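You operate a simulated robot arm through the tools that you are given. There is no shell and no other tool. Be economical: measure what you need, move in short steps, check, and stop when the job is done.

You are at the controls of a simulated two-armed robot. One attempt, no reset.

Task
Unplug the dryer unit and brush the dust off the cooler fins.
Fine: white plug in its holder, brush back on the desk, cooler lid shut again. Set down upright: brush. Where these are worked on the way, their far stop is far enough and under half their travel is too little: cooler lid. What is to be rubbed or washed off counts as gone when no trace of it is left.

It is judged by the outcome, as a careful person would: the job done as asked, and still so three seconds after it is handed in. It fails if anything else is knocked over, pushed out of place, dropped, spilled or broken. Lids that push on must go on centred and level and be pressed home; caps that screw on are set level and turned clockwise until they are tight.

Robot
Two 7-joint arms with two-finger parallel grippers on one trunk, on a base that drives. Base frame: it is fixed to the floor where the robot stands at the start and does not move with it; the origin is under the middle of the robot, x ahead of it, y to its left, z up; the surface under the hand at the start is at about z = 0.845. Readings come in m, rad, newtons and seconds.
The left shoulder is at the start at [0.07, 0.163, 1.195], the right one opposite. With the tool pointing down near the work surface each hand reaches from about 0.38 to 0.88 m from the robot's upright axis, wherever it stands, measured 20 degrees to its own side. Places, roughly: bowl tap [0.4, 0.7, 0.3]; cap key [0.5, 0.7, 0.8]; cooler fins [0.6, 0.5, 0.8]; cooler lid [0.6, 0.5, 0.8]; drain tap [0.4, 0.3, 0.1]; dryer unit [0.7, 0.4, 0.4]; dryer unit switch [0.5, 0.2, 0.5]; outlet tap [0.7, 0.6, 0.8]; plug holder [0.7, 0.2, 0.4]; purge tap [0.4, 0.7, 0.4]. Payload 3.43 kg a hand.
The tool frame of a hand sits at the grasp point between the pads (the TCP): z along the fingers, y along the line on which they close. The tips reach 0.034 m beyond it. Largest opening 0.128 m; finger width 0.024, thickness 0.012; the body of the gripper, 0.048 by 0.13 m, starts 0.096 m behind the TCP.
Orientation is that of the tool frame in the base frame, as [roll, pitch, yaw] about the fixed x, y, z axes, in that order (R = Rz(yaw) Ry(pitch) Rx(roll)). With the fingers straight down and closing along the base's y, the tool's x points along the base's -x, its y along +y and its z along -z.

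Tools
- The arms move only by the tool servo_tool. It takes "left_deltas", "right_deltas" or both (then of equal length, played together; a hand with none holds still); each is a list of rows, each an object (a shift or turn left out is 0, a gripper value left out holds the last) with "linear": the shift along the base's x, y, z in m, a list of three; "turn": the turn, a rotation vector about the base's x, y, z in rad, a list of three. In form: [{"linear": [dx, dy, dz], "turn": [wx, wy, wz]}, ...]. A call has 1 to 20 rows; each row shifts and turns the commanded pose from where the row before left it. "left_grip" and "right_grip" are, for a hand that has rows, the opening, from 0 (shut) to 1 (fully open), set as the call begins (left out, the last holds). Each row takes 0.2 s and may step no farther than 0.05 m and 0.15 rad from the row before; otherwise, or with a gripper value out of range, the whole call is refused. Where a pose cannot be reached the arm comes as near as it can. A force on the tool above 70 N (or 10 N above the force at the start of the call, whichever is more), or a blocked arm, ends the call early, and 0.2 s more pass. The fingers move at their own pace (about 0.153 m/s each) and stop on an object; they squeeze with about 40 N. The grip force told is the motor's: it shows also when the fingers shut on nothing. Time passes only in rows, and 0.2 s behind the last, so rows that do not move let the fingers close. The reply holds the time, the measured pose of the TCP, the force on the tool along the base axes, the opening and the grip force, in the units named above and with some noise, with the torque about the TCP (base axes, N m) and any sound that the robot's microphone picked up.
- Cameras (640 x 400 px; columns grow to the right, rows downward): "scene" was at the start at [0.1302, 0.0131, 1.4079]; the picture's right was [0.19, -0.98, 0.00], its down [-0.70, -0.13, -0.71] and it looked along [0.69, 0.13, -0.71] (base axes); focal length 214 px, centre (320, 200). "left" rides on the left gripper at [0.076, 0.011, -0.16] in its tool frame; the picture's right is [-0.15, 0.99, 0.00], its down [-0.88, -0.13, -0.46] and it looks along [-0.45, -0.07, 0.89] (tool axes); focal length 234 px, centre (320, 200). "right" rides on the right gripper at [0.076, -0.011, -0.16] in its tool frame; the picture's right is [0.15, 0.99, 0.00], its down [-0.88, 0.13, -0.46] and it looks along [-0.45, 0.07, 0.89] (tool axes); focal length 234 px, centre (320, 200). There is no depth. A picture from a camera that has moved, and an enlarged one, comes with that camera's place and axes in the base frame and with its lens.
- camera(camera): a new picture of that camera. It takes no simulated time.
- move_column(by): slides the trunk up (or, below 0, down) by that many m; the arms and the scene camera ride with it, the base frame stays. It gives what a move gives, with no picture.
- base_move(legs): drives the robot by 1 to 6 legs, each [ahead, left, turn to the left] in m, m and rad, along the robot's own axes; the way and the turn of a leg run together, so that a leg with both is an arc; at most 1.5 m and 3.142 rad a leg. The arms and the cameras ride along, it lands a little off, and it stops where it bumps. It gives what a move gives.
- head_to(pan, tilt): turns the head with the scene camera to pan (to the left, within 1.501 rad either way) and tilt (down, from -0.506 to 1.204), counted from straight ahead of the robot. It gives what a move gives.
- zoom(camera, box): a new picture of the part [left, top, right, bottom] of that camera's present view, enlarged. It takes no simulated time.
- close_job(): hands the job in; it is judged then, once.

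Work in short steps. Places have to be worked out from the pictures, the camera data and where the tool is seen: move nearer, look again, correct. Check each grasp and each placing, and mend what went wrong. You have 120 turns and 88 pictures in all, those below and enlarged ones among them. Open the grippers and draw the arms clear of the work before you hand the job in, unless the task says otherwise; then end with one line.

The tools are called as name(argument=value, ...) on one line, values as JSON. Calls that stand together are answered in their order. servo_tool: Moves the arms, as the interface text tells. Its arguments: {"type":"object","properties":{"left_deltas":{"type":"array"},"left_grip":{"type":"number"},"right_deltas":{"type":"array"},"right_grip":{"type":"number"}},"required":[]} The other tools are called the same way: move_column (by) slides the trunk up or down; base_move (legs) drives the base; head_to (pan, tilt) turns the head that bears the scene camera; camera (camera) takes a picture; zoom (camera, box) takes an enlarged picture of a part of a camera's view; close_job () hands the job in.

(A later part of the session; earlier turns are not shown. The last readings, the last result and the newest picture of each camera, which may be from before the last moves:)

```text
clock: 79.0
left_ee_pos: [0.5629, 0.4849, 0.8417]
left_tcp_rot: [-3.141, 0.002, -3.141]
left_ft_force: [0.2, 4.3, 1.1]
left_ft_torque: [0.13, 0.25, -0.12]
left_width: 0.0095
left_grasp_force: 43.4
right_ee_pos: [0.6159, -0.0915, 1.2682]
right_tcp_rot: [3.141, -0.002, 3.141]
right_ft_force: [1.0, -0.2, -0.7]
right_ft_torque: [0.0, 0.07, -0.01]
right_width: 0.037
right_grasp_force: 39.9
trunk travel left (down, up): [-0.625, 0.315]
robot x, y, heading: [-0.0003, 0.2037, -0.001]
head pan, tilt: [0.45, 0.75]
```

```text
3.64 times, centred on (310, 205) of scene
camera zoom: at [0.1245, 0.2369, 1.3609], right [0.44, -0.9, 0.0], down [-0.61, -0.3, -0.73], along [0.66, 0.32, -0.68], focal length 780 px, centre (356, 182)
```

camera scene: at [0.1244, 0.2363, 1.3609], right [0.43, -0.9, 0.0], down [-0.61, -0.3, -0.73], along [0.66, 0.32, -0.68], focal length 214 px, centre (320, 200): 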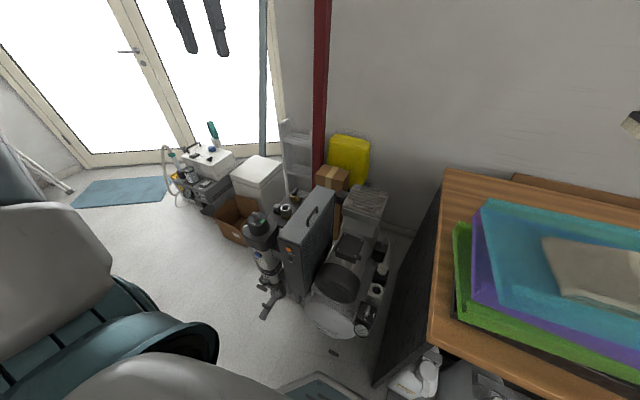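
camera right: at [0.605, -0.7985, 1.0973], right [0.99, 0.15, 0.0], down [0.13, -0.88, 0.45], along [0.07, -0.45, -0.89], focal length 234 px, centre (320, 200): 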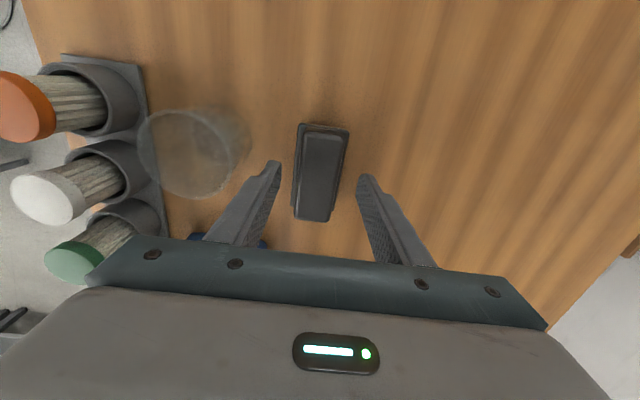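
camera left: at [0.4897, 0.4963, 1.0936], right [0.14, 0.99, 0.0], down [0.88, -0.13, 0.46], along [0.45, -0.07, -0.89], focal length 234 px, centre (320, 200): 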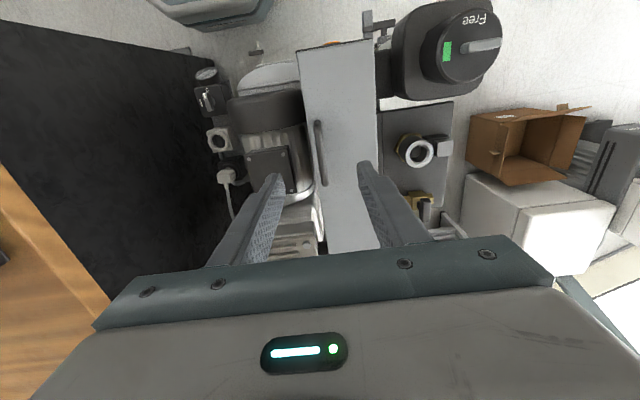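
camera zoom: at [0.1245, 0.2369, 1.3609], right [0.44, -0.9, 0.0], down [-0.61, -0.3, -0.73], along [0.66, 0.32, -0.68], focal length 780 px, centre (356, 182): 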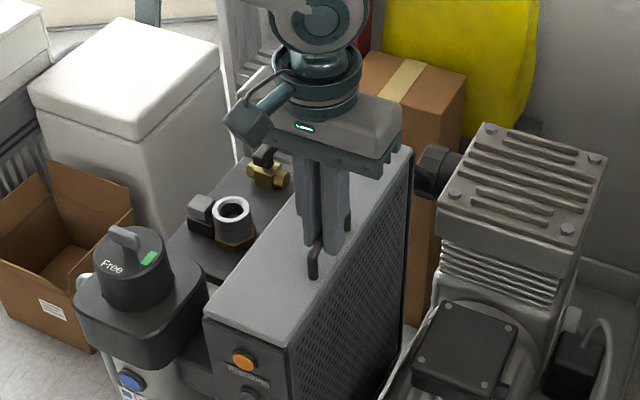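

Bar gripped. Test opening 0.4 rad about a presumed hinge at y≈.558, z≈.79.

servo_tool(left_deltas=[{"linear": [0, 0.0056, 0.0071], "turn": [-0.1, 0, 0]}, {"linear": [0, 0.0062, 0.0065], "turn": [-0.1, 0, 0]}, {"linear": [0, 0.0069, 0.0059], "turn": [-0.1, 0, 0]}, {"linear": [0, 0.0074, 0.0052], "turn": [-0.1, 0, 0]}, {"linear": [0, 0, 0]}])

zoom(camera="scene", box=[250, 150, 370, 260])

```text
clock: 80.2
left_ee_pos: [0.5622, 0.513, 0.8656]
left_tcp_rot: [-2.741, -0.002, -3.139]
left_ft_force: [-1.2, 8.2, -10.8]
left_ft_torque: [0.19, -0.53, 0.11]
left_width: 0.0093
left_grasp_force: 43.5
right_ee_pos: [0.617, -0.0899, 1.2685]
right_tcp_rot: [-3.14, -0.003, 3.141]
right_ft_force: [0.2, -0.7, -1.2]
right_ft_torque: [-0.04, 0.02, 0.01]
right_width: 0.0374
right_grasp_force: 40.0
trunk travel left (down, up): [-0.625, 0.315]
robot x, y, heading: [-0.0012, 0.2079, -0.001]
head pan, tilt: [0.45, 0.75]
```

```text
3.64 times, centred on (310, 205) of scene
camera zoom: at [0.125, 0.2374, 1.3607], right [0.44, -0.9, 0.0], down [-0.61, -0.3, -0.73], along [0.66, 0.32, -0.68], focal length 780 px, centre (356, 182)
```

zoom: 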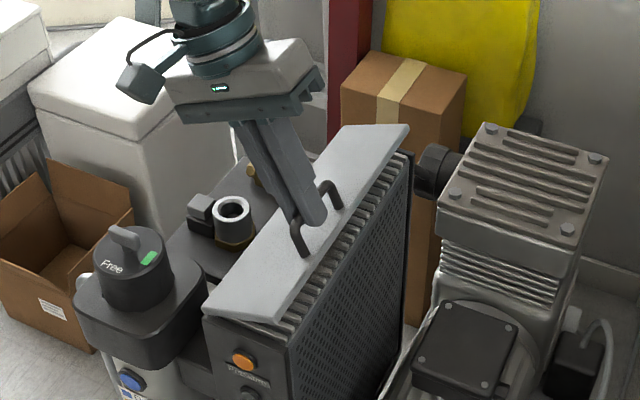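

Lid hinges as assumed, revealing fins flush below. Continue opening to ~1.2 rad.

servo_tool(left_deltas=[{"linear": [0, 0.0079, 0.0044], "turn": [-0.1, 0, 0]}, {"linear": [0, 0.0083, 0.0036], "turn": [-0.1, 0, 0]}, {"linear": [0, 0.0086, 0.0027], "turn": [-0.1, 0, 0]}, {"linear": [0, 0.0089, 0.0019], "turn": [-0.1, 0, 0]}, {"linear": [0, 0.0089, 0.0009], "turn": [-0.1, 0, 0]}, {"linear": [0, 0.0091, 0.0001], "turn": [-0.1, 0, 0]}, {"linear": [0, 0.009, -0.0008], "turn": [-0.1, 0, 0]}, {"linear": [0, 0.0089, -0.0017], "turn": [-0.1, 0, 0]}, {"linear": [0, 0, 0]}])

zoom(camera="scene", box=[240, 140, 370, 260])

```text
clock: 81.6
left_ee_pos: [0.5412, 0.5669, 0.8965]
left_tcp_rot: [-2.179, 0.003, -3.13]
left_ft_force: [-0.4, -0.6, 0.4]
left_ft_torque: [0.19, -0.04, 0.04]
left_width: 0.0001
left_grasp_force: 33.6
left hand out of reach, approached as far as the arm can: row 5, 6, 7
right_ee_pos: [0.6168, -0.0899, 1.2705]
right_tcp_rot: [-3.14, -0.002, 3.138]
right_ft_force: [0.4, 0.4, -1.4]
right_ft_torque: [-0.05, -0.01, 0.0]
right_width: 0.0371
right_grasp_force: 40.0
trunk travel left (down, up): [-0.625, 0.315]
robot x, y, heading: [0.0009, 0.2028, 0.002]
head pan, tilt: [0.45, 0.75]
stopped in row 7 (left hand): the force on the tool passed its limit at 102 N (the readings are from after the stop); the commanded pose is now the measured one
```

```text
3.33 times, centred on (305, 200) of scene
camera zoom: at [0.1256, 0.2383, 1.3615], right [0.43, -0.9, 0.0], down [-0.61, -0.3, -0.73], along [0.66, 0.32, -0.68], focal length 715 px, centre (370, 200)
```

zoom: 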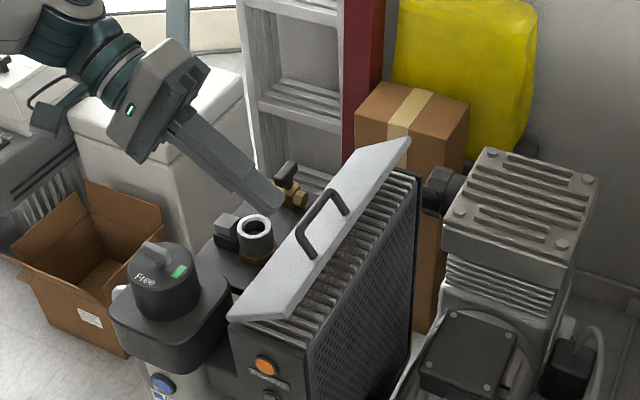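

The hand slipped off at about 50°, but the lid stays there by itself. I back away, straighten the hand, and come around to the -y side to push the lid further from beneath.

servo_tool(left_deltas=[{"linear": [0, 0.03, 0.03]}, {"linear": [0, 0, 0.05]}, {"linear": [0, 0, 0.05], "turn": [0.12, 0, 0]}, {"linear": [0, 0, 0.03], "turn": [0.12, 0, 0]}, {"linear": [0, -0.01, 0.02], "turn": [0.12, 0, 0]}, {"linear": [0.01, -0.02, 0], "turn": [0.12, 0, 0]}, {"linear": [0.01, -0.03, 0], "turn": [0.12, 0, 0]}, {"linear": [0.01, -0.03, 0], "turn": [0.12, 0, 0]}, {"linear": [0.01, -0.03, 0], "turn": [0.12, 0, 0]}, {"linear": [0.01, -0.03, 0], "turn": [0.122, 0, 0]}, {"linear": [0.01, -0.03, 0]}, {"linear": [0, -0.01, -0.04]}, {"linear": [0, 0, 0]}], left_grip=0.0)

camera(camera="left")

```text
clock: 84.4
left_ee_pos: [0.6023, 0.4058, 1.0355]
left_tcp_rot: [3.139, 0.02, -3.139]
left_ft_force: [0.2, 0.3, -1.0]
left_ft_torque: [-0.03, -0.03, -0.02]
left_width: 0.0
left_grasp_force: 33.1
right_ee_pos: [0.6149, -0.0928, 1.2692]
right_tcp_rot: [-3.14, -0.002, 3.139]
right_ft_force: [0.2, 0.8, -1.6]
right_ft_torque: [0.03, 0.0, 0.0]
right_width: 0.037
right_grasp_force: 40.0
trunk travel left (down, up): [-0.625, 0.315]
robot x, y, heading: [0.0021, 0.203, 0.001]
head pan, tilt: [0.45, 0.75]
```

```text
28 pictures are left
camera left: at [0.5218, 0.4171, 1.1945], right [0.14, 0.99, 0.01], down [0.87, -0.13, 0.47], along [0.47, -0.06, -0.88], focal length 234 px, centre (320, 200)
```

left: 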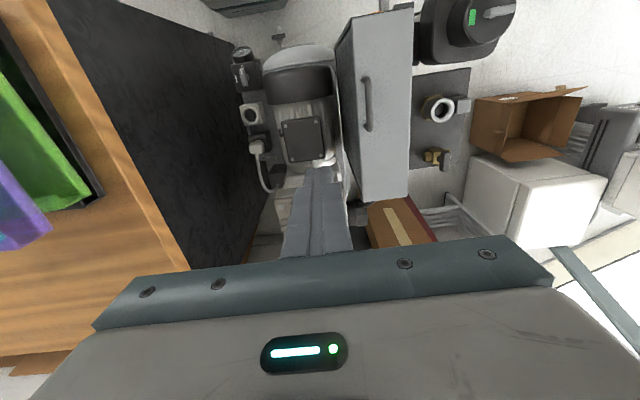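

The lid seems to have fallen shut again, so it must be carried past vertical in one go. I shift the base 8 cm left for better wrist reach and regrip the handle; this time the hand will tilt only 0.8 rad while the bar pivots in the pads.

base_move(legs=[[0, 0.08, 0]])

servo_tool(left_deltas=[{"linear": [-0.02, 0, -0.03], "turn": [0, 0.02, 0]}, {"linear": [-0.019, 0, -0.03]}, {"linear": [0, 0, -0.04]}, {"linear": [0, 0, 0]}], left_grip=0.4)

zoom(camera="scene", box=[240, 140, 370, 260])

```text
clock: 85.4
left_ee_pos: [0.6017, 0.4848, 1.035]
left_tcp_rot: [3.137, 0.016, -3.139]
left_ft_force: [0.2, 0.3, 0.1]
left_ft_torque: [-0.01, 0.01, -0.01]
left_width: 0.0
left_grasp_force: 32.9
right_ee_pos: [0.6161, -0.0135, 1.2683]
right_tcp_rot: [-3.141, -0.003, 3.141]
right_ft_force: [-0.2, 0.1, -1.0]
right_ft_torque: [-0.02, 0.01, -0.02]
right_width: 0.0372
right_grasp_force: 39.8
trunk travel left (down, up): [-0.625, 0.315]
robot x, y, heading: [-0.0033, 0.282, 0.003]
head pan, tilt: [0.45, 0.75]
```

```text
clock: 86.4
left_ee_pos: [0.5627, 0.4849, 0.9367]
left_tcp_rot: [3.138, -0.005, -3.137]
left_ft_force: [-0.3, -0.4, 0.1]
left_ft_torque: [-0.01, 0.0, 0.02]
left_width: 0.0512
left_grasp_force: 0.1
right_ee_pos: [0.615, -0.014, 1.2689]
right_tcp_rot: [3.141, -0.002, 3.139]
right_ft_force: [-0.3, -0.6, -1.1]
right_ft_torque: [0.0, 0.01, 0.01]
right_width: 0.0372
right_grasp_force: 39.3
trunk travel left (down, up): [-0.625, 0.315]
robot x, y, heading: [-0.001, 0.2829, 0.002]
head pan, tilt: [0.45, 0.75]
```

```text
3.33 times, centred on (305, 200) of scene
camera zoom: at [0.1247, 0.3147, 1.3611], right [0.43, -0.9, 0.0], down [-0.61, -0.3, -0.73], along [0.66, 0.32, -0.68], focal length 715 px, centre (370, 200)
```

zoom: 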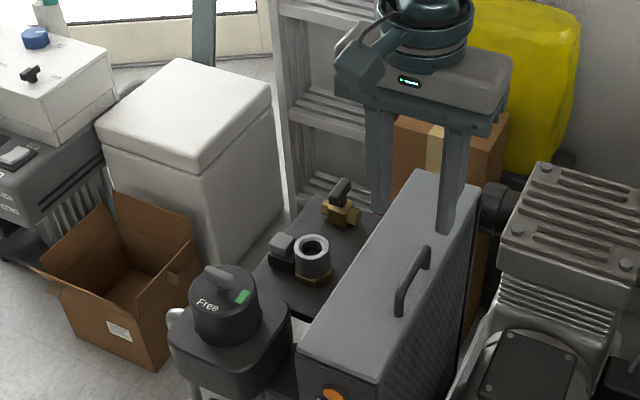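

Lid is closed. Descend, grip, and start the new arc.

servo_tool(left_deltas=[{"linear": [0, 0, -0.03]}, {"linear": [0, 0, -0.03]}, {"linear": [0, 0, -0.02]}, {"linear": [0, -0.001, -0.0145]}, {"linear": [0, 0, 0]}])

servo_tool(left_deltas=[{"linear": [0, 0, 0]}, {"linear": [0, 0, 0]}, {"linear": [0, 0, 0]}], left_grip=0.0)

servo_tool(left_deltas=[{"linear": [0, 0.0061, 0.0086], "turn": [-0.05, 0, 0]}, {"linear": [0, 0.007, 0.0077], "turn": [-0.05, 0, 0]}, {"linear": [0, 0.0079, 0.007], "turn": [-0.05, 0, 0]}, {"linear": [0, 0.0087, 0.0059], "turn": [-0.05, 0, 0]}, {"linear": [0, 0.0094, 0.005], "turn": [-0.05, 0, 0]}, {"linear": [0, 0.01, 0.0038], "turn": [-0.05, 0, 0]}, {"linear": [0, 0.0102, 0.0026], "turn": [-0.05, 0, 0]}, {"linear": [0, 0.0106, 0.0013], "turn": [-0.05, 0, 0]}])

zoom(camera="scene", box=[240, 140, 370, 260])

```text
clock: 87.6
left_ee_pos: [0.5577, 0.4922, 0.8469]
left_tcp_rot: [3.14, -0.003, -3.137]
left_ft_force: [0.2, -0.3, 0.6]
left_ft_torque: [-0.01, 0.02, 0.0]
left_width: 0.0512
left_grasp_force: 0.0
left hand out of reach, approached as far as the arm can: row 4
right_ee_pos: [0.6163, -0.0129, 1.2694]
right_tcp_rot: [-3.141, -0.003, 3.139]
right_ft_force: [-0.3, 0.9, -2.1]
right_ft_torque: [-0.01, -0.02, -0.01]
right_width: 0.0368
right_grasp_force: 40.1
trunk travel left (down, up): [-0.625, 0.315]
robot x, y, heading: [0.0019, 0.2794, -0.001]
head pan, tilt: [0.45, 0.75]
```

```text
clock: 88.4
left_ee_pos: [0.5583, 0.4879, 0.849]
left_tcp_rot: [3.141, 0.001, -3.14]
left_ft_force: [3.8, -17.3, 9.8]
left_ft_torque: [-0.39, -0.58, -0.16]
left_width: 0.0097
left_grasp_force: 43.7
right_ee_pos: [0.6156, -0.0162, 1.2685]
right_tcp_rot: [3.139, -0.002, 3.14]
right_ft_force: [0.0, 0.3, -1.1]
right_ft_torque: [-0.01, 0.01, 0.0]
right_width: 0.0373
right_grasp_force: 39.7
trunk travel left (down, up): [-0.625, 0.315]
robot x, y, heading: [0.0027, 0.2805, -0.0]
head pan, tilt: [0.45, 0.75]
```

```text
clock: 90.2
left_ee_pos: [0.5586, 0.5645, 0.8862]
left_tcp_rot: [-2.746, -0.011, -3.14]
left_ft_force: [7.0, -1.3, -14.6]
left_ft_torque: [-0.04, -0.63, -0.33]
left_width: 0.0099
left_grasp_force: 43.7
right_ee_pos: [0.618, -0.0116, 1.2681]
right_tcp_rot: [-3.138, -0.003, 3.14]
right_ft_force: [0.5, -0.4, 0.3]
right_ft_torque: [-0.02, 0.03, 0.0]
right_width: 0.0371
right_grasp_force: 39.9
trunk travel left (down, up): [-0.625, 0.315]
robot x, y, heading: [0.0031, 0.2772, -0.003]
head pan, tilt: [0.45, 0.75]
```

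```text
3.33 times, centred on (305, 200) of scene
camera zoom: at [0.1276, 0.317, 1.3604], right [0.43, -0.9, 0.0], down [-0.62, -0.3, -0.73], along [0.66, 0.32, -0.68], focal length 715 px, centre (370, 200)
```

zoom: 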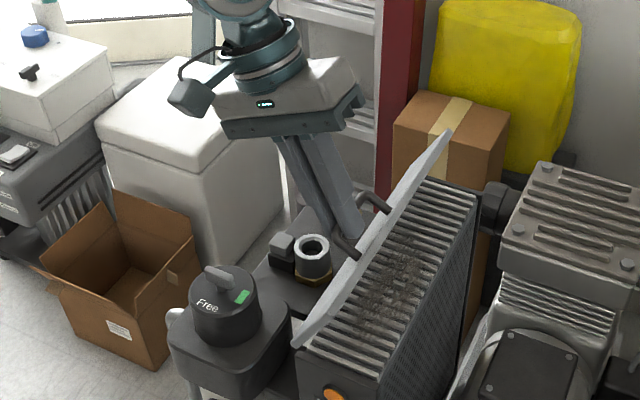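

Working: lid at ~60°, dust patch visible on the fins. Continue past vertical.

servo_tool(left_deltas=[{"linear": [0, 0.0106, 0.0002], "turn": [-0.05, 0, 0]}, {"linear": [0, 0.0106, -0.0011], "turn": [-0.05, 0, 0]}, {"linear": [0, 0.0104, -0.0024], "turn": [-0.05, 0, 0]}, {"linear": [0, 0.0101, -0.0034], "turn": [-0.05, 0, 0]}, {"linear": [0, 0.0096, -0.0047], "turn": [-0.05, 0, 0]}, {"linear": [0, 0.009, -0.0059], "turn": [-0.05, 0, 0]}, {"linear": [0, 0.0083, -0.0068], "turn": [-0.05, 0, 0]}])

zoom(camera="scene", box=[240, 140, 370, 260])

```text
clock: 91.8
left_ee_pos: [0.5595, 0.6302, 0.8673]
left_tcp_rot: [-2.398, -0.001, 3.14]
left_ft_force: [2.7, -9.8, 0.8]
left_ft_torque: [-0.16, 0.29, -1.05]
left_width: 0.0095
left_grasp_force: 43.7
right_ee_pos: [0.6172, -0.0148, 1.2676]
right_tcp_rot: [3.14, -0.002, 3.141]
right_ft_force: [0.5, -0.6, -1.8]
right_ft_torque: [-0.01, 0.04, 0.01]
right_width: 0.0371
right_grasp_force: 39.5
trunk travel left (down, up): [-0.625, 0.315]
robot x, y, heading: [-0.0013, 0.2839, 0.002]
head pan, tilt: [0.45, 0.75]
```

```text
3.33 times, centred on (305, 200) of scene
camera zoom: at [0.1259, 0.3137, 1.3613], right [0.43, -0.9, 0.0], down [-0.61, -0.29, -0.73], along [0.66, 0.32, -0.68], focal length 715 px, centre (370, 200)
```

zoom: 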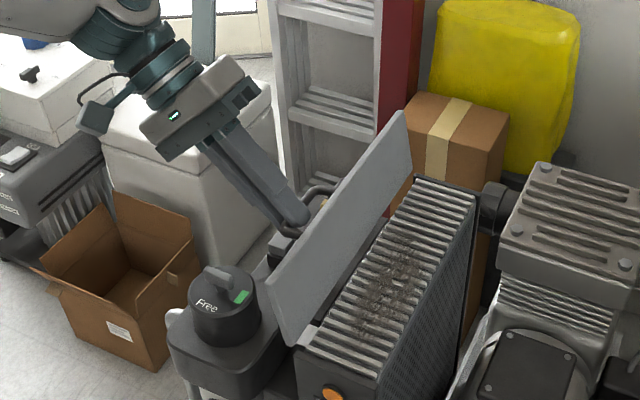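

Lid is past vertical. I push slightly further toward its stop, then release and back off.

servo_tool(left_deltas=[{"linear": [0, 0.0075, -0.0076], "turn": [-0.05, 0, 0]}, {"linear": [0, 0.006, -0.008]}, {"linear": [0, 0, 0]}])

servo_tool(left_deltas=[{"linear": [0, 0, 0]}, {"linear": [0, 0, 0]}, {"linear": [0, 0.015, 0.015]}, {"linear": [0, 0.025, 0.025]}, {"linear": [0, 0.02, 0.04]}, {"linear": [0, 0.02, 0.04]}, {"linear": [0, 0, 0.04]}], left_grip=0.35)

zoom(camera="scene", box=[240, 140, 370, 260])

```text
clock: 92.6
left_ee_pos: [0.5597, 0.6317, 0.8647]
left_tcp_rot: [-2.319, 0.008, 3.128]
left_ft_force: [-13.5, -27.5, 30.7]
left_ft_torque: [-0.98, 0.53, 0.04]
left_width: 0.0099
left_grasp_force: 43.8
right_ee_pos: [0.611, -0.015, 1.2698]
right_tcp_rot: [3.141, 0.001, 3.138]
right_ft_force: [0.5, 1.4, -0.9]
right_ft_torque: [-0.11, 0.01, 0.02]
right_width: 0.0372
right_grasp_force: 40.0
trunk travel left (down, up): [-0.625, 0.315]
robot x, y, heading: [0.0007, 0.2848, -0.007]
head pan, tilt: [0.45, 0.75]
stopped in row 3 (left hand): the force on the tool passed its limit at 72 N (the readings are from after the stop); the commanded pose is now the measured one
```

```text
clock: 94.2
left_ee_pos: [0.563, 0.7168, 1.0204]
left_tcp_rot: [-2.332, 0.005, 3.135]
left_ft_force: [-0.4, 0.3, -0.4]
left_ft_torque: [0.01, 0.01, -0.02]
left_width: 0.0448
left_grasp_force: 0.1
right_ee_pos: [0.6147, -0.0163, 1.2697]
right_tcp_rot: [-3.142, -0.001, 3.138]
right_ft_force: [-0.8, -0.5, -1.9]
right_ft_torque: [-0.02, -0.01, 0.01]
right_width: 0.037
right_grasp_force: 39.9
trunk travel left (down, up): [-0.625, 0.315]
robot x, y, heading: [-0.0005, 0.2779, -0.005]
head pan, tilt: [0.45, 0.75]
```

```text
3.33 times, centred on (305, 200) of scene
camera zoom: at [0.1249, 0.3138, 1.361], right [0.43, -0.9, 0.0], down [-0.61, -0.29, -0.73], along [0.66, 0.32, -0.68], focal length 715 px, centre (370, 200)
```

zoom: 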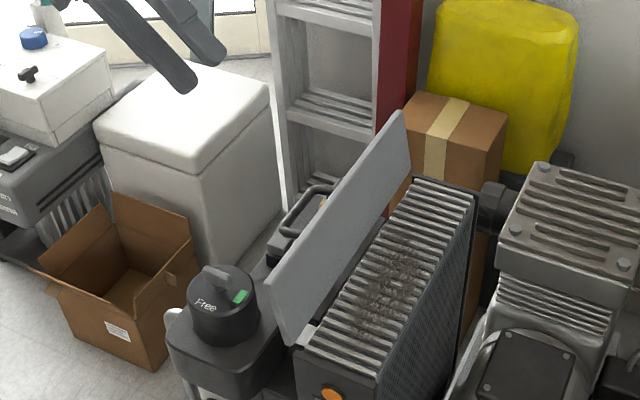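

Lid is at its far stop and stays open. Dust spans x≈.49–.66 on fins y≈.475–.555, z≈.79. Raise the left hand and drive left so the right arm can reach.

servo_tool(left_deltas=[{"linear": [-0.02, 0, 0.04], "turn": [0.1, 0, 0]}, {"linear": [-0.02, 0, 0.04], "turn": [0.1, 0, 0]}, {"linear": [-0.02, -0.02, 0.04], "turn": [0.14, 0, 0]}, {"linear": [-0.02, -0.02, 0.04], "turn": [0.14, 0, 0]}, {"linear": [0, -0.03, 0.03], "turn": [0.14, 0, 0]}, {"linear": [0, -0.03, 0], "turn": [0.14, 0, 0]}])

base_move(legs=[[0, 0.52, 0]])

head_to(pan=-0.3, tilt=0.8)

camera(camera="scene")

```text
clock: 95.6
left_ee_pos: [0.483, 0.6162, 1.2103]
left_tcp_rot: [-3.095, 0.001, 3.135]
left_ft_force: [-0.1, 0.1, 0.8]
left_ft_torque: [0.05, 0.01, 0.01]
left_width: 0.0445
left_grasp_force: 0.0
right_ee_pos: [0.6162, -0.0177, 1.2685]
right_tcp_rot: [3.141, -0.004, 3.138]
right_ft_force: [0.2, 0.4, -1.4]
right_ft_torque: [0.06, 0.03, -0.01]
right_width: 0.0374
right_grasp_force: 40.2
trunk travel left (down, up): [-0.625, 0.315]
robot x, y, heading: [-0.003, 0.282, -0.003]
head pan, tilt: [0.45, 0.75]
```

```text
clock: 98.6
left_ee_pos: [0.4852, 1.1351, 1.2088]
left_tcp_rot: [-3.092, 0.0, 3.132]
left_ft_force: [0.5, 0.2, -0.2]
left_ft_torque: [0.03, -0.01, 0.0]
left_width: 0.0447
left_grasp_force: 0.1
right_ee_pos: [0.6177, 0.5005, 1.2691]
right_tcp_rot: [-3.141, -0.005, 3.137]
right_ft_force: [0.0, 0.2, -1.2]
right_ft_torque: [0.01, 0.01, 0.03]
right_width: 0.0369
right_grasp_force: 39.6
trunk travel left (down, up): [-0.625, 0.315]
robot x, y, heading: [0.0031, 0.7978, -0.003]
head pan, tilt: [0.45, 0.75]
```

```text
clock: 99.7
left_ee_pos: [0.485, 1.1341, 1.2095]
left_tcp_rot: [-3.091, -0.001, 3.132]
left_ft_force: [-0.1, 0.4, 0.1]
left_ft_torque: [0.02, 0.01, 0.02]
left_width: 0.0449
left_grasp_force: 0.2
right_ee_pos: [0.6177, 0.5016, 1.2684]
right_tcp_rot: [-3.141, -0.003, 3.136]
right_ft_force: [-0.2, -0.3, -1.6]
right_ft_torque: [0.0, 0.0, -0.01]
right_width: 0.0371
right_grasp_force: 39.7
trunk travel left (down, up): [-0.625, 0.315]
robot x, y, heading: [0.0048, 0.7969, -0.002]
head pan, tilt: [-0.3, 0.799]
```

```text
23 pictures are left
camera scene: at [0.1298, 0.7715, 1.3569], right [-0.3, -0.95, 0.0], down [-0.68, 0.21, -0.7], along [0.67, -0.21, -0.72], focal length 214 px, centre (320, 200)
```

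scene: 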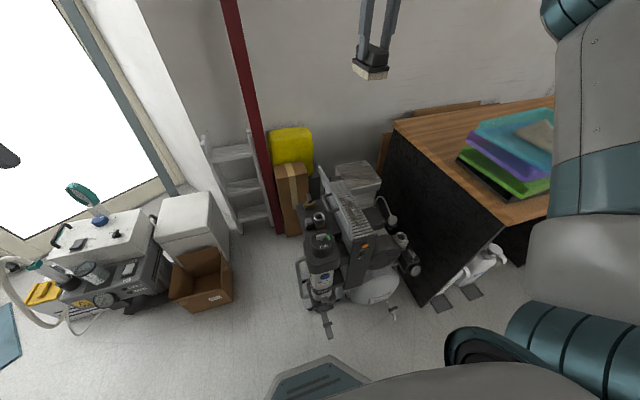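

zoom(camera="scene", box=[280, 140, 420, 260])

```text
3.33 times, centred on (350, 200) of scene
camera zoom: at [0.1298, 0.7715, 1.3569], right [-0.3, -0.95, 0.0], down [-0.68, 0.21, -0.7], along [0.67, -0.21, -0.72], focal length 715 px, centre (220, 200)
```

zoom: 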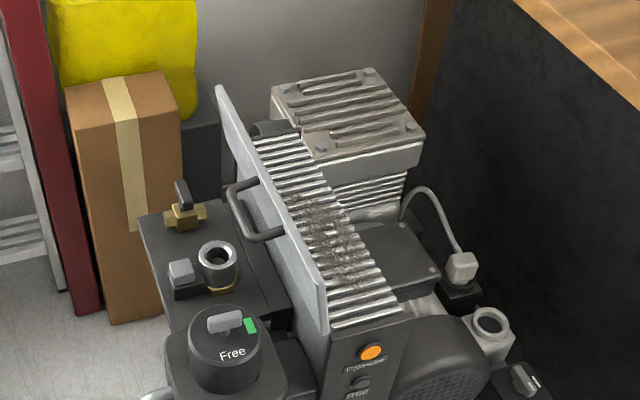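

Fins y≈.48–.555. Lower the right hand to a pre-contact height over the middle.

servo_tool(right_deltas=[{"linear": [-0.005, 0.001, -0.04]}, {"linear": [-0.005, 0, -0.04]}, {"linear": [-0.005, 0, -0.04]}, {"linear": [-0.005, 0, -0.04]}, {"linear": [-0.005, 0, -0.04]}, {"linear": [-0.005, 0, -0.04]}, {"linear": [-0.005, 0, -0.04]}, {"linear": [-0.005, 0, -0.04]}, {"linear": [0, 0, -0.03]}, {"linear": [0, 0, -0.03]}, {"linear": [0, 0, 0]}])

camera(camera="right")

zoom(camera="scene", box=[280, 140, 420, 260])

```text
clock: 102.1
left_ee_pos: [0.4848, 1.1346, 1.2092]
left_tcp_rot: [-3.092, 0.0, 3.133]
left_ft_force: [0.6, -0.1, 0.3]
left_ft_torque: [-0.01, 0.0, 0.0]
left_width: 0.0447
left_grasp_force: 0.1
right_ee_pos: [0.5764, 0.5018, 0.8875]
right_tcp_rot: [-3.141, -0.001, 3.137]
right_ft_force: [-0.7, 0.6, -1.1]
right_ft_torque: [0.02, -0.01, 0.03]
right_width: 0.0372
right_grasp_force: 40.1
trunk travel left (down, up): [-0.625, 0.315]
robot x, y, heading: [0.0035, 0.7959, -0.004]
head pan, tilt: [-0.3, 0.799]
```

```text
21 pictures are left
camera right: at [0.5023, 0.4907, 1.0484], right [-0.14, 0.99, 0.0], down [0.88, 0.13, 0.45], along [0.45, 0.06, -0.89], focal length 234 px, centre (320, 200)
```

right: 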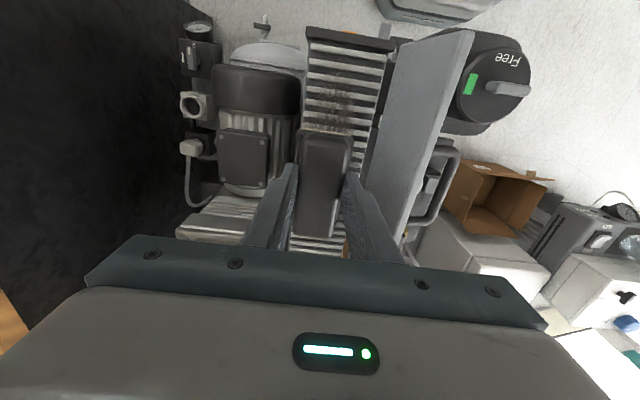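

```text
3.33 times, centred on (350, 200) of scene
camera zoom: at [0.1295, 0.7717, 1.357], right [-0.3, -0.95, 0.0], down [-0.68, 0.21, -0.7], along [0.67, -0.21, -0.72], focal length 715 px, centre (220, 200)
```

zoom: 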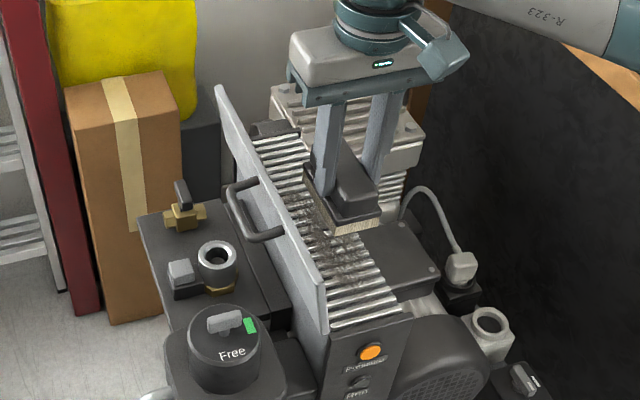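

Brush hovers over fins (y .481–.553). Move to the near end and lower to first contact.

servo_tool(right_deltas=[{"linear": [-0.035, 0.004, 0]}, {"linear": [-0.035, 0, 0]}, {"linear": [0, 0, -0.015]}, {"linear": [0, 0, -0.01]}, {"linear": [0, 0, -0.006]}, {"linear": [0, 0, -0.004]}, {"linear": [0, 0, 0]}])

```text
clock: 103.7
left_ee_pos: [0.4841, 1.1343, 1.2101]
left_tcp_rot: [-3.091, -0.001, 3.133]
left_ft_force: [-0.2, -0.1, 0.1]
left_ft_torque: [0.01, -0.01, 0.03]
left_width: 0.0446
left_grasp_force: 0.1
right_ee_pos: [0.5056, 0.5067, 0.8541]
right_tcp_rot: [-3.141, -0.004, 3.136]
right_ft_force: [-0.4, -0.4, -0.3]
right_ft_torque: [-0.01, 0.01, -0.01]
right_width: 0.0372
right_grasp_force: 39.7
trunk travel left (down, up): [-0.625, 0.315]
robot x, y, heading: [0.0025, 0.7989, -0.001]
head pan, tilt: [-0.3, 0.799]
```

No contact yet; lower in 4 mm steps.

servo_tool(right_deltas=[{"linear": [0, 0, -0.004]}, {"linear": [0, 0, -0.004]}, {"linear": [0, 0, 0]}])

zoom(camera="scene", box=[300, 170, 400, 260])

```text
clock: 104.5
left_ee_pos: [0.485, 1.1351, 1.2098]
left_tcp_rot: [-3.093, 0.001, 3.133]
left_ft_force: [-0.4, 0.1, -1.0]
left_ft_torque: [-0.01, -0.01, -0.01]
left_width: 0.0447
left_grasp_force: 0.1
right_ee_pos: [0.507, 0.5064, 0.8458]
right_tcp_rot: [3.141, -0.002, 3.135]
right_ft_force: [0.3, 0.0, -0.6]
right_ft_torque: [0.02, -0.01, -0.02]
right_width: 0.0373
right_grasp_force: 40.3
trunk travel left (down, up): [-0.625, 0.315]
robot x, y, heading: [0.002, 0.7983, -0.002]
head pan, tilt: [-0.3, 0.799]
```

```text
4.44 times, centred on (350, 215) of scene
camera zoom: at [0.1297, 0.7714, 1.3569], right [-0.3, -0.95, 0.0], down [-0.68, 0.21, -0.7], along [0.66, -0.21, -0.72], focal length 953 px, centre (187, 133)
```

zoom: 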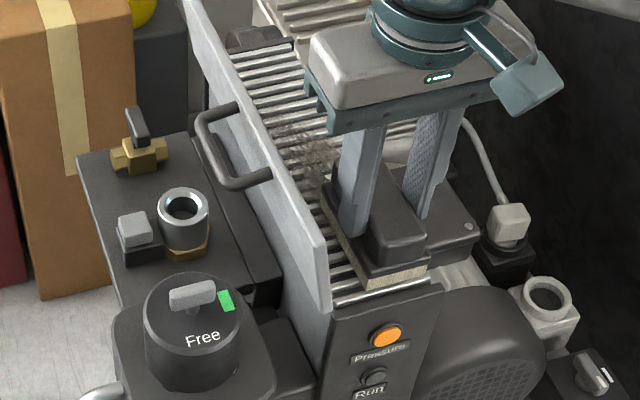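

servo_tool(right_deltas=[{"linear": [0, 0, -0.003]}, {"linear": [0, 0, -0.003]}, {"linear": [0, 0, -0.003]}, {"linear": [0, 0, 0]}])

```text
clock: 105.5
left_ee_pos: [0.4828, 1.1354, 1.2103]
left_tcp_rot: [-3.091, 0.002, 3.132]
left_ft_force: [0.1, 0.5, -0.4]
left_ft_torque: [-0.01, 0.0, -0.03]
left_width: 0.0448
left_grasp_force: 0.0
right_ee_pos: [0.507, 0.5068, 0.8389]
right_tcp_rot: [3.139, 0.003, 3.136]
right_ft_force: [4.6, -4.9, 31.9]
right_ft_torque: [-0.14, -0.16, -0.01]
right_width: 0.0376
right_grasp_force: 40.5
trunk travel left (down, up): [-0.625, 0.315]
robot x, y, heading: [0.0028, 0.7989, -0.004]
head pan, tilt: [-0.3, 0.799]
```

Contact found (32 N at z .839). Ease 1.5 mm and stroke along the fins: forward and back.

servo_tool(right_deltas=[{"linear": [0, 0, 0.0015]}, {"linear": [0.02, 0, 0]}, {"linear": [0.02, 0, 0]}, {"linear": [0.02, 0, 0]}, {"linear": [0.02, 0, 0]}, {"linear": [0.02, 0, 0]}, {"linear": [0.02, 0, 0]}, {"linear": [0.02, 0, 0]}, {"linear": [0.02, 0, 0]}, {"linear": [0.015, 0, 0]}, {"linear": [0, 0, 0]}])

zoom(camera="scene", box=[280, 150, 400, 260])

```text
clock: 107.9
left_ee_pos: [0.4832, 1.1356, 1.2094]
left_tcp_rot: [-3.091, 0.002, 3.132]
left_ft_force: [-0.4, 0.2, 1.0]
left_ft_torque: [0.02, -0.03, 0.04]
left_width: 0.0449
left_grasp_force: 0.0
right_ee_pos: [0.6813, 0.5074, 0.8376]
right_tcp_rot: [3.141, -0.001, 3.137]
right_ft_force: [-2.8, 0.5, 7.2]
right_ft_torque: [0.02, 0.41, 0.0]
right_width: 0.0373
right_grasp_force: 40.0
trunk travel left (down, up): [-0.625, 0.315]
robot x, y, heading: [0.0029, 0.7984, -0.008]
head pan, tilt: [-0.3, 0.799]
```

```text
3.64 times, centred on (340, 205) of scene
camera zoom: at [0.1285, 0.7718, 1.3571], right [-0.3, -0.95, 0.0], down [-0.68, 0.21, -0.7], along [0.67, -0.21, -0.72], focal length 780 px, centre (247, 182)
```

zoom: 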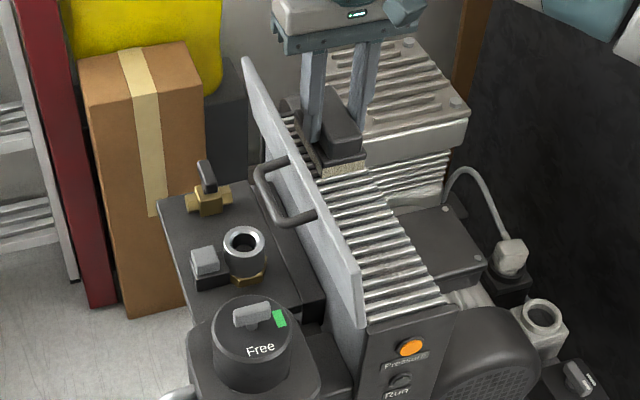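

Most is gone. Stroke back with the brush shifted toward the hinge side, then forward again and back through the middle.

servo_tool(right_deltas=[{"linear": [0, 0.018, 0]}, {"linear": [-0.02, 0, 0]}, {"linear": [-0.02, 0, 0]}, {"linear": [-0.02, 0, 0]}, {"linear": [-0.02, 0, 0]}, {"linear": [-0.02, 0, 0]}, {"linear": [-0.02, 0, 0]}, {"linear": [-0.02, 0, 0]}, {"linear": [-0.02, 0, 0]}, {"linear": [-0.015, 0, 0]}, {"linear": [0, -0.012, -0.0005]}, {"linear": [0.025, 0, 0]}, {"linear": [0.025, 0, 0]}, {"linear": [0.025, 0, 0]}, {"linear": [0.025, 0, 0]}, {"linear": [0.025, 0, 0]}, {"linear": [0.025, 0, 0]}, {"linear": [0.025, 0, 0]}, {"linear": [0, 0, 0]}])

servo_tool(right_deltas=[{"linear": [0, -0.012, 0]}, {"linear": [-0.025, 0, 0]}, {"linear": [-0.025, 0, 0]}, {"linear": [-0.025, 0, 0]}, {"linear": [-0.025, 0, 0]}, {"linear": [-0.025, 0, 0]}, {"linear": [-0.025, 0, 0]}, {"linear": [-0.025, 0, 0]}, {"linear": [0, 0.026, 0]}, {"linear": [0.025, 0, 0]}, {"linear": [0.025, 0, 0]}, {"linear": [0.025, 0, 0]}, {"linear": [0.025, 0, 0]}, {"linear": [0.025, 0, 0]}, {"linear": [0.025, 0, 0]}, {"linear": [0.025, 0, 0]}, {"linear": [0, -0.01, 0.03]}, {"linear": [0, 0, 0.04]}, {"linear": [0, 0, 0.04]}, {"linear": [0, 0, 0.04]}])

zoom(camera="scene", box=[300, 165, 400, 250])

```text
clock: 111.9
left_ee_pos: [0.4838, 1.1364, 1.2093]
left_tcp_rot: [-3.091, 0.003, 3.133]
left_ft_force: [-0.3, -0.8, 0.1]
left_ft_torque: [0.0, 0.01, 0.01]
left_width: 0.0449
left_grasp_force: 0.1
right_ee_pos: [0.6809, 0.5122, 0.8382]
right_tcp_rot: [3.14, -0.001, 3.136]
right_ft_force: [-0.8, 0.7, 9.0]
right_ft_torque: [0.0, 0.23, -0.08]
right_width: 0.0373
right_grasp_force: 40.1
trunk travel left (down, up): [-0.625, 0.315]
robot x, y, heading: [0.0031, 0.7992, -0.002]
head pan, tilt: [-0.3, 0.799]
```

```text
clock: 116.1
left_ee_pos: [0.4838, 1.1352, 1.2079]
left_tcp_rot: [-3.091, 0.0, 3.132]
left_ft_force: [-0.8, 0.5, -0.4]
left_ft_torque: [-0.02, -0.02, -0.03]
left_width: 0.0447
left_grasp_force: 0.0
right_ee_pos: [0.6818, 0.5159, 0.9869]
right_tcp_rot: [-3.141, -0.001, 3.136]
right_ft_force: [-0.2, -0.5, -1.0]
right_ft_torque: [0.0, -0.03, -0.01]
right_width: 0.037
right_grasp_force: 40.2
trunk travel left (down, up): [-0.625, 0.315]
robot x, y, heading: [0.002, 0.799, -0.003]
head pan, tilt: [-0.3, 0.799]
```

```text
4.71 times, centred on (350, 208) of scene
camera zoom: at [0.1287, 0.772, 1.357], right [-0.3, -0.95, 0.0], down [-0.68, 0.21, -0.7], along [0.67, -0.21, -0.72], focal length 1009 px, centre (179, 165)
```

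zoom: 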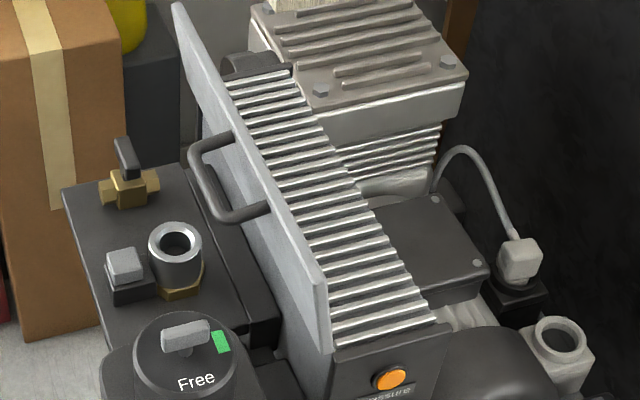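

Fins are clean. Raise the brush high and drive back to y≈0.28 to close the lid with the left hand.

servo_tool(right_deltas=[{"linear": [-0.01, 0, 0.045]}, {"linear": [-0.01, 0, 0.045]}, {"linear": [-0.01, 0, 0.045]}, {"linear": [-0.01, 0, 0.045]}, {"linear": [-0.01, 0, 0.045]}, {"linear": [-0.01, 0, 0.045]}, {"linear": [0, 0, 0]}])

base_move(legs=[[0, -0.517, 0]])

head_to(pan=0.45, tilt=0.75)

```text
clock: 117.7
left_ee_pos: [0.4852, 1.1347, 1.2087]
left_tcp_rot: [-3.094, 0.0, 3.133]
left_ft_force: [0.5, -0.1, -0.9]
left_ft_torque: [0.03, 0.02, 0.02]
left_width: 0.045
left_grasp_force: 0.0
right_ee_pos: [0.6222, 0.514, 1.2561]
right_tcp_rot: [3.141, -0.003, 3.136]
right_ft_force: [0.1, 0.3, -1.2]
right_ft_torque: [0.01, 0.04, -0.02]
right_width: 0.037
right_grasp_force: 40.2
trunk travel left (down, up): [-0.625, 0.315]
robot x, y, heading: [0.0034, 0.7978, -0.01]
head pan, tilt: [-0.3, 0.799]
```

```text
clock: 120.7
left_ee_pos: [0.4819, 0.6186, 1.2087]
left_tcp_rot: [-3.092, 0.0, 3.131]
left_ft_force: [0.2, 0.2, 0.4]
left_ft_torque: [0.03, 0.02, -0.02]
left_width: 0.0449
left_grasp_force: 0.0
right_ee_pos: [0.6186, -0.001, 1.2561]
right_tcp_rot: [3.141, -0.004, 3.136]
right_ft_force: [-0.4, 0.4, -0.9]
right_ft_torque: [-0.01, 0.03, -0.01]
right_width: 0.0373
right_grasp_force: 40.1
trunk travel left (down, up): [-0.625, 0.315]
robot x, y, heading: [-0.0005, 0.2898, -0.006]
head pan, tilt: [-0.3, 0.799]
```

```text
clock: 121.8
left_ee_pos: [0.4838, 0.6184, 1.2091]
left_tcp_rot: [-3.091, 0.001, 3.133]
left_ft_force: [-0.3, -0.5, -0.3]
left_ft_torque: [0.01, 0.0, 0.0]
left_width: 0.0447
left_grasp_force: 0.1
right_ee_pos: [0.6182, -0.0024, 1.2571]
right_tcp_rot: [3.141, -0.005, 3.137]
right_ft_force: [-0.2, -0.2, -1.2]
right_ft_torque: [0.03, 0.01, 0.0]
right_width: 0.0373
right_grasp_force: 40.2
trunk travel left (down, up): [-0.625, 0.315]
robot x, y, heading: [-0.0023, 0.2809, -0.008]
head pan, tilt: [0.45, 0.75]
```

Reverse the left hand's retreat path to a point just short of the handle and check.

servo_tool(left_deltas=[{"linear": [0, 0.03, 0], "turn": [-0.14, 0, 0]}, {"linear": [0, 0.03, -0.03], "turn": [-0.14, 0, 0]}, {"linear": [0.02, 0.02, -0.04], "turn": [-0.14, 0, 0]}, {"linear": [0.02, 0.018, -0.04], "turn": [-0.14, 0, 0]}, {"linear": [0.02, 0, -0.04], "turn": [-0.1, 0, 0]}, {"linear": [0.018, 0, -0.039], "turn": [-0.1, 0, 0]}, {"linear": [0, 0, -0.04]}, {"linear": [0, -0.02, -0.04]}, {"linear": [0, -0.02, -0.04]}, {"linear": [0, 0, 0]}], left_grip=0.35)

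zoom(camera="scene", box=[240, 140, 370, 260])

camera(camera="left")

```text
clock: 124.0
left_ee_pos: [0.5601, 0.6758, 0.8999]
left_tcp_rot: [-2.332, 0.009, 3.134]
left_ft_force: [0.2, -0.3, 0.3]
left_ft_torque: [0.02, -0.01, 0.03]
left_width: 0.0448
left_grasp_force: 0.1
right_ee_pos: [0.6175, -0.0017, 1.2562]
right_tcp_rot: [-3.14, -0.003, 3.135]
right_ft_force: [0.0, -0.7, -0.8]
right_ft_torque: [0.03, -0.03, 0.03]
right_width: 0.0371
right_grasp_force: 39.8
trunk travel left (down, up): [-0.625, 0.315]
robot x, y, heading: [0.0001, 0.2816, -0.004]
head pan, tilt: [0.45, 0.75]
```

```text
3.33 times, centred on (305, 200) of scene
camera zoom: at [0.1241, 0.3155, 1.361], right [0.43, -0.9, 0.0], down [-0.62, -0.29, -0.73], along [0.66, 0.31, -0.68], focal length 715 px, centre (370, 200)
```

zoom: 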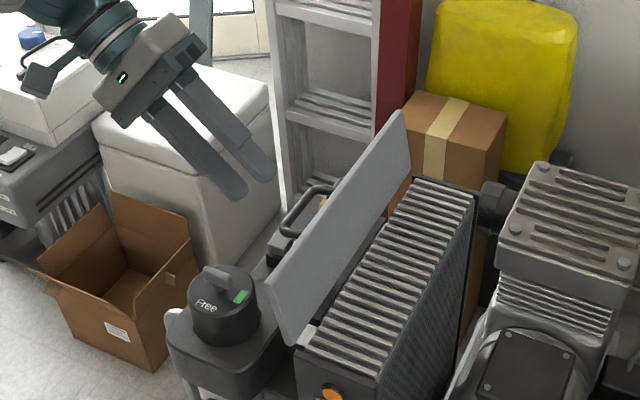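

```text
15 pictures are left
camera left: at [0.4827, 0.8004, 1.0018], right [0.16, 0.68, -0.72], down [0.88, 0.23, 0.42], along [0.45, -0.69, -0.56], focal length 234 px, centre (320, 200)
```

left: 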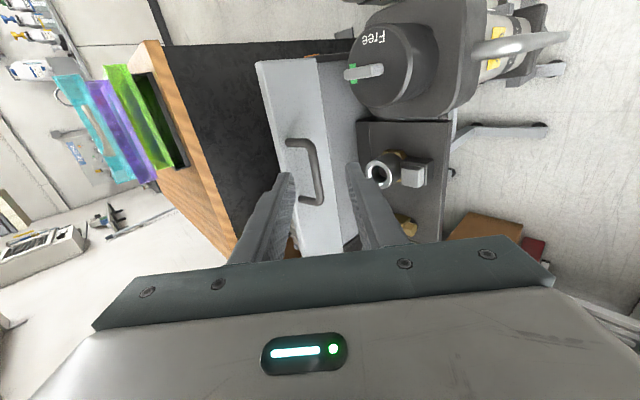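

Fins clean also by the hinge. Fingers straddle the handle; approach and grip.

servo_tool(left_deltas=[{"linear": [0, -0.018, -0.014]}, {"linear": [0, -0.016, -0.013]}, {"linear": [0, -0.01, -0.008]}, {"linear": [0, 0, 0]}])

servo_tool(left_deltas=[{"linear": [0, 0, 0]}, {"linear": [0, 0, 0]}, {"linear": [0, 0, 0]}], left_grip=0.0)

```text
clock: 125.0
left_ee_pos: [0.5605, 0.6324, 0.8653]
left_tcp_rot: [-2.332, 0.007, 3.134]
left_ft_force: [-0.8, 0.9, -1.1]
left_ft_torque: [0.02, 0.01, -0.01]
left_width: 0.0447
left_grasp_force: 0.0
right_ee_pos: [0.6187, -0.0016, 1.2557]
right_tcp_rot: [-3.141, -0.004, 3.136]
right_ft_force: [0.4, 0.1, -0.4]
right_ft_torque: [-0.02, -0.02, 0.0]
right_width: 0.037
right_grasp_force: 39.9
trunk travel left (down, up): [-0.625, 0.315]
robot x, y, heading: [0.0002, 0.2822, -0.005]
head pan, tilt: [0.45, 0.75]
```

```text
clock: 125.8
left_ee_pos: [0.56, 0.6316, 0.8671]
left_tcp_rot: [-2.331, 0.009, 3.133]
left_ft_force: [2.3, -4.5, 7.9]
left_ft_torque: [-0.22, 0.44, -0.79]
left_width: 0.0093
left_grasp_force: 43.0
right_ee_pos: [0.6169, -0.0034, 1.258]
right_tcp_rot: [-3.141, -0.002, 3.136]
right_ft_force: [0.8, -1.2, -0.8]
right_ft_torque: [0.0, 0.04, -0.01]
right_width: 0.0371
right_grasp_force: 40.1
trunk travel left (down, up): [-0.625, 0.315]
robot x, y, heading: [0.0043, 0.28, -0.006]
head pan, tilt: [0.45, 0.75]
```

Gripped. Play the opening arc in reverse to close the lid.

servo_tool(left_deltas=[{"linear": [0, -0.0083, 0.0068], "turn": [0.05, 0, 0]}, {"linear": [0, -0.009, 0.0059], "turn": [0.05, 0, 0]}, {"linear": [0, -0.0096, 0.0047], "turn": [0.05, 0, 0]}, {"linear": [0, -0.0101, 0.0034], "turn": [0.05, 0, 0]}, {"linear": [0, -0.0104, 0.0024], "turn": [0.05, 0, 0]}, {"linear": [0, -0.0106, 0.0011], "turn": [0.05, 0, 0]}, {"linear": [0, -0.0106, -0.0002], "turn": [0.05, 0, 0]}, {"linear": [0, -0.0106, -0.0013], "turn": [0.05, 0, 0]}, {"linear": [0, -0.0102, -0.0026], "turn": [0.05, 0, 0]}, {"linear": [0, -0.01, -0.0038], "turn": [0.05, 0, 0]}, {"linear": [0, -0.0094, -0.005], "turn": [0.05, 0, 0]}, {"linear": [0, -0.0087, -0.0059], "turn": [0.05, 0, 0]}, {"linear": [0, -0.0079, -0.007], "turn": [0.05, 0, 0]}, {"linear": [0, -0.007, -0.0077], "turn": [0.06, 0, 0]}, {"linear": [0, -0.0061, -0.0086], "turn": [0.06, 0, 0]}, {"linear": [0, 0, 0]}])

zoom(camera="scene", box=[240, 140, 370, 260])

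```text
clock: 129.2
left_ee_pos: [0.5606, 0.4892, 0.8484]
left_tcp_rot: [-3.102, 0.002, 3.129]
left_ft_force: [4.3, -26.1, 13.4]
left_ft_torque: [-0.77, 0.67, 0.7]
left_width: 0.0096
left_grasp_force: 43.4
right_ee_pos: [0.6168, -0.0069, 1.2556]
right_tcp_rot: [3.139, -0.002, 3.134]
right_ft_force: [0.3, 0.3, -1.1]
right_ft_torque: [0.0, 0.04, 0.02]
right_width: 0.037
right_grasp_force: 39.6
trunk travel left (down, up): [-0.625, 0.315]
robot x, y, heading: [-0.0017, 0.2809, -0.01]
head pan, tilt: [0.45, 0.75]
```

```text
3.33 times, centred on (305, 200) of scene
camera zoom: at [0.1244, 0.3111, 1.3611], right [0.43, -0.9, 0.0], down [-0.62, -0.29, -0.73], along [0.66, 0.32, -0.68], focal length 715 px, centre (370, 200)
```

zoom: 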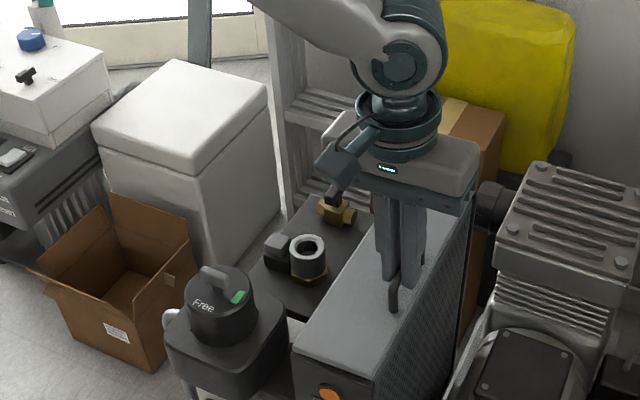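

Lid is shut. Release, go straight up, and lift the left hand clear.

servo_tool(left_deltas=[{"linear": [0, 0, 0]}, {"linear": [0, 0, 0]}, {"linear": [0, 0, 0.02]}, {"linear": [0, 0, 0.03]}, {"linear": [0, 0, 0.045], "turn": [-0.02, 0, 0]}, {"linear": [0, 0.01, 0.045]}, {"linear": [0, 0.01, 0.045]}, {"linear": [-0.01, 0.01, 0.045]}, {"linear": [-0.01, 0.01, 0.045]}, {"linear": [-0.01, 0.01, 0.045]}, {"linear": [-0.01, 0.01, 0.045]}, {"linear": [0, 0.01, 0.045]}, {"linear": [0, 0.01, 0.04]}], left_grip=0.4)

zoom(camera="scene", box=[240, 140, 370, 260])

```text
clock: 132.0
left_ee_pos: [0.5206, 0.5748, 1.2995]
left_tcp_rot: [-3.08, -0.001, 3.131]
left_ft_force: [-0.5, -0.3, -0.7]
left_ft_torque: [0.0, -0.05, 0.02]
left_width: 0.0511
left_grasp_force: 0.1
right_ee_pos: [0.6179, -0.0024, 1.256]
right_tcp_rot: [3.141, -0.002, 3.134]
right_ft_force: [-1.5, -0.8, -1.9]
right_ft_torque: [0.01, -0.04, -0.01]
right_width: 0.0371
right_grasp_force: 39.5
trunk travel left (down, up): [-0.625, 0.315]
robot x, y, heading: [-0.003, 0.2814, -0.004]
head pan, tilt: [0.45, 0.75]
```

```text
3.33 times, centred on (305, 200) of scene
camera zoom: at [0.1243, 0.3151, 1.361], right [0.43, -0.9, 0.0], down [-0.62, -0.29, -0.73], along [0.66, 0.31, -0.68], focal length 715 px, centre (370, 200)
```

zoom: 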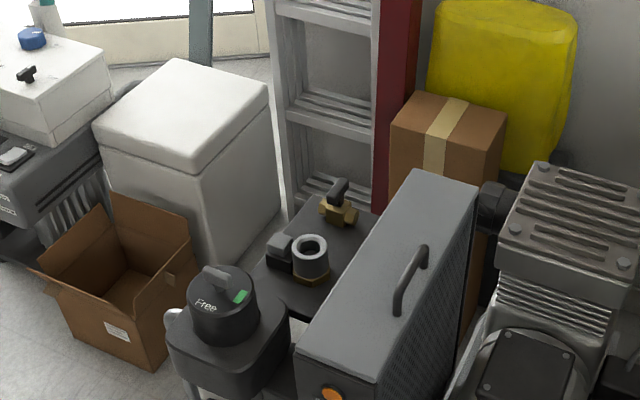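

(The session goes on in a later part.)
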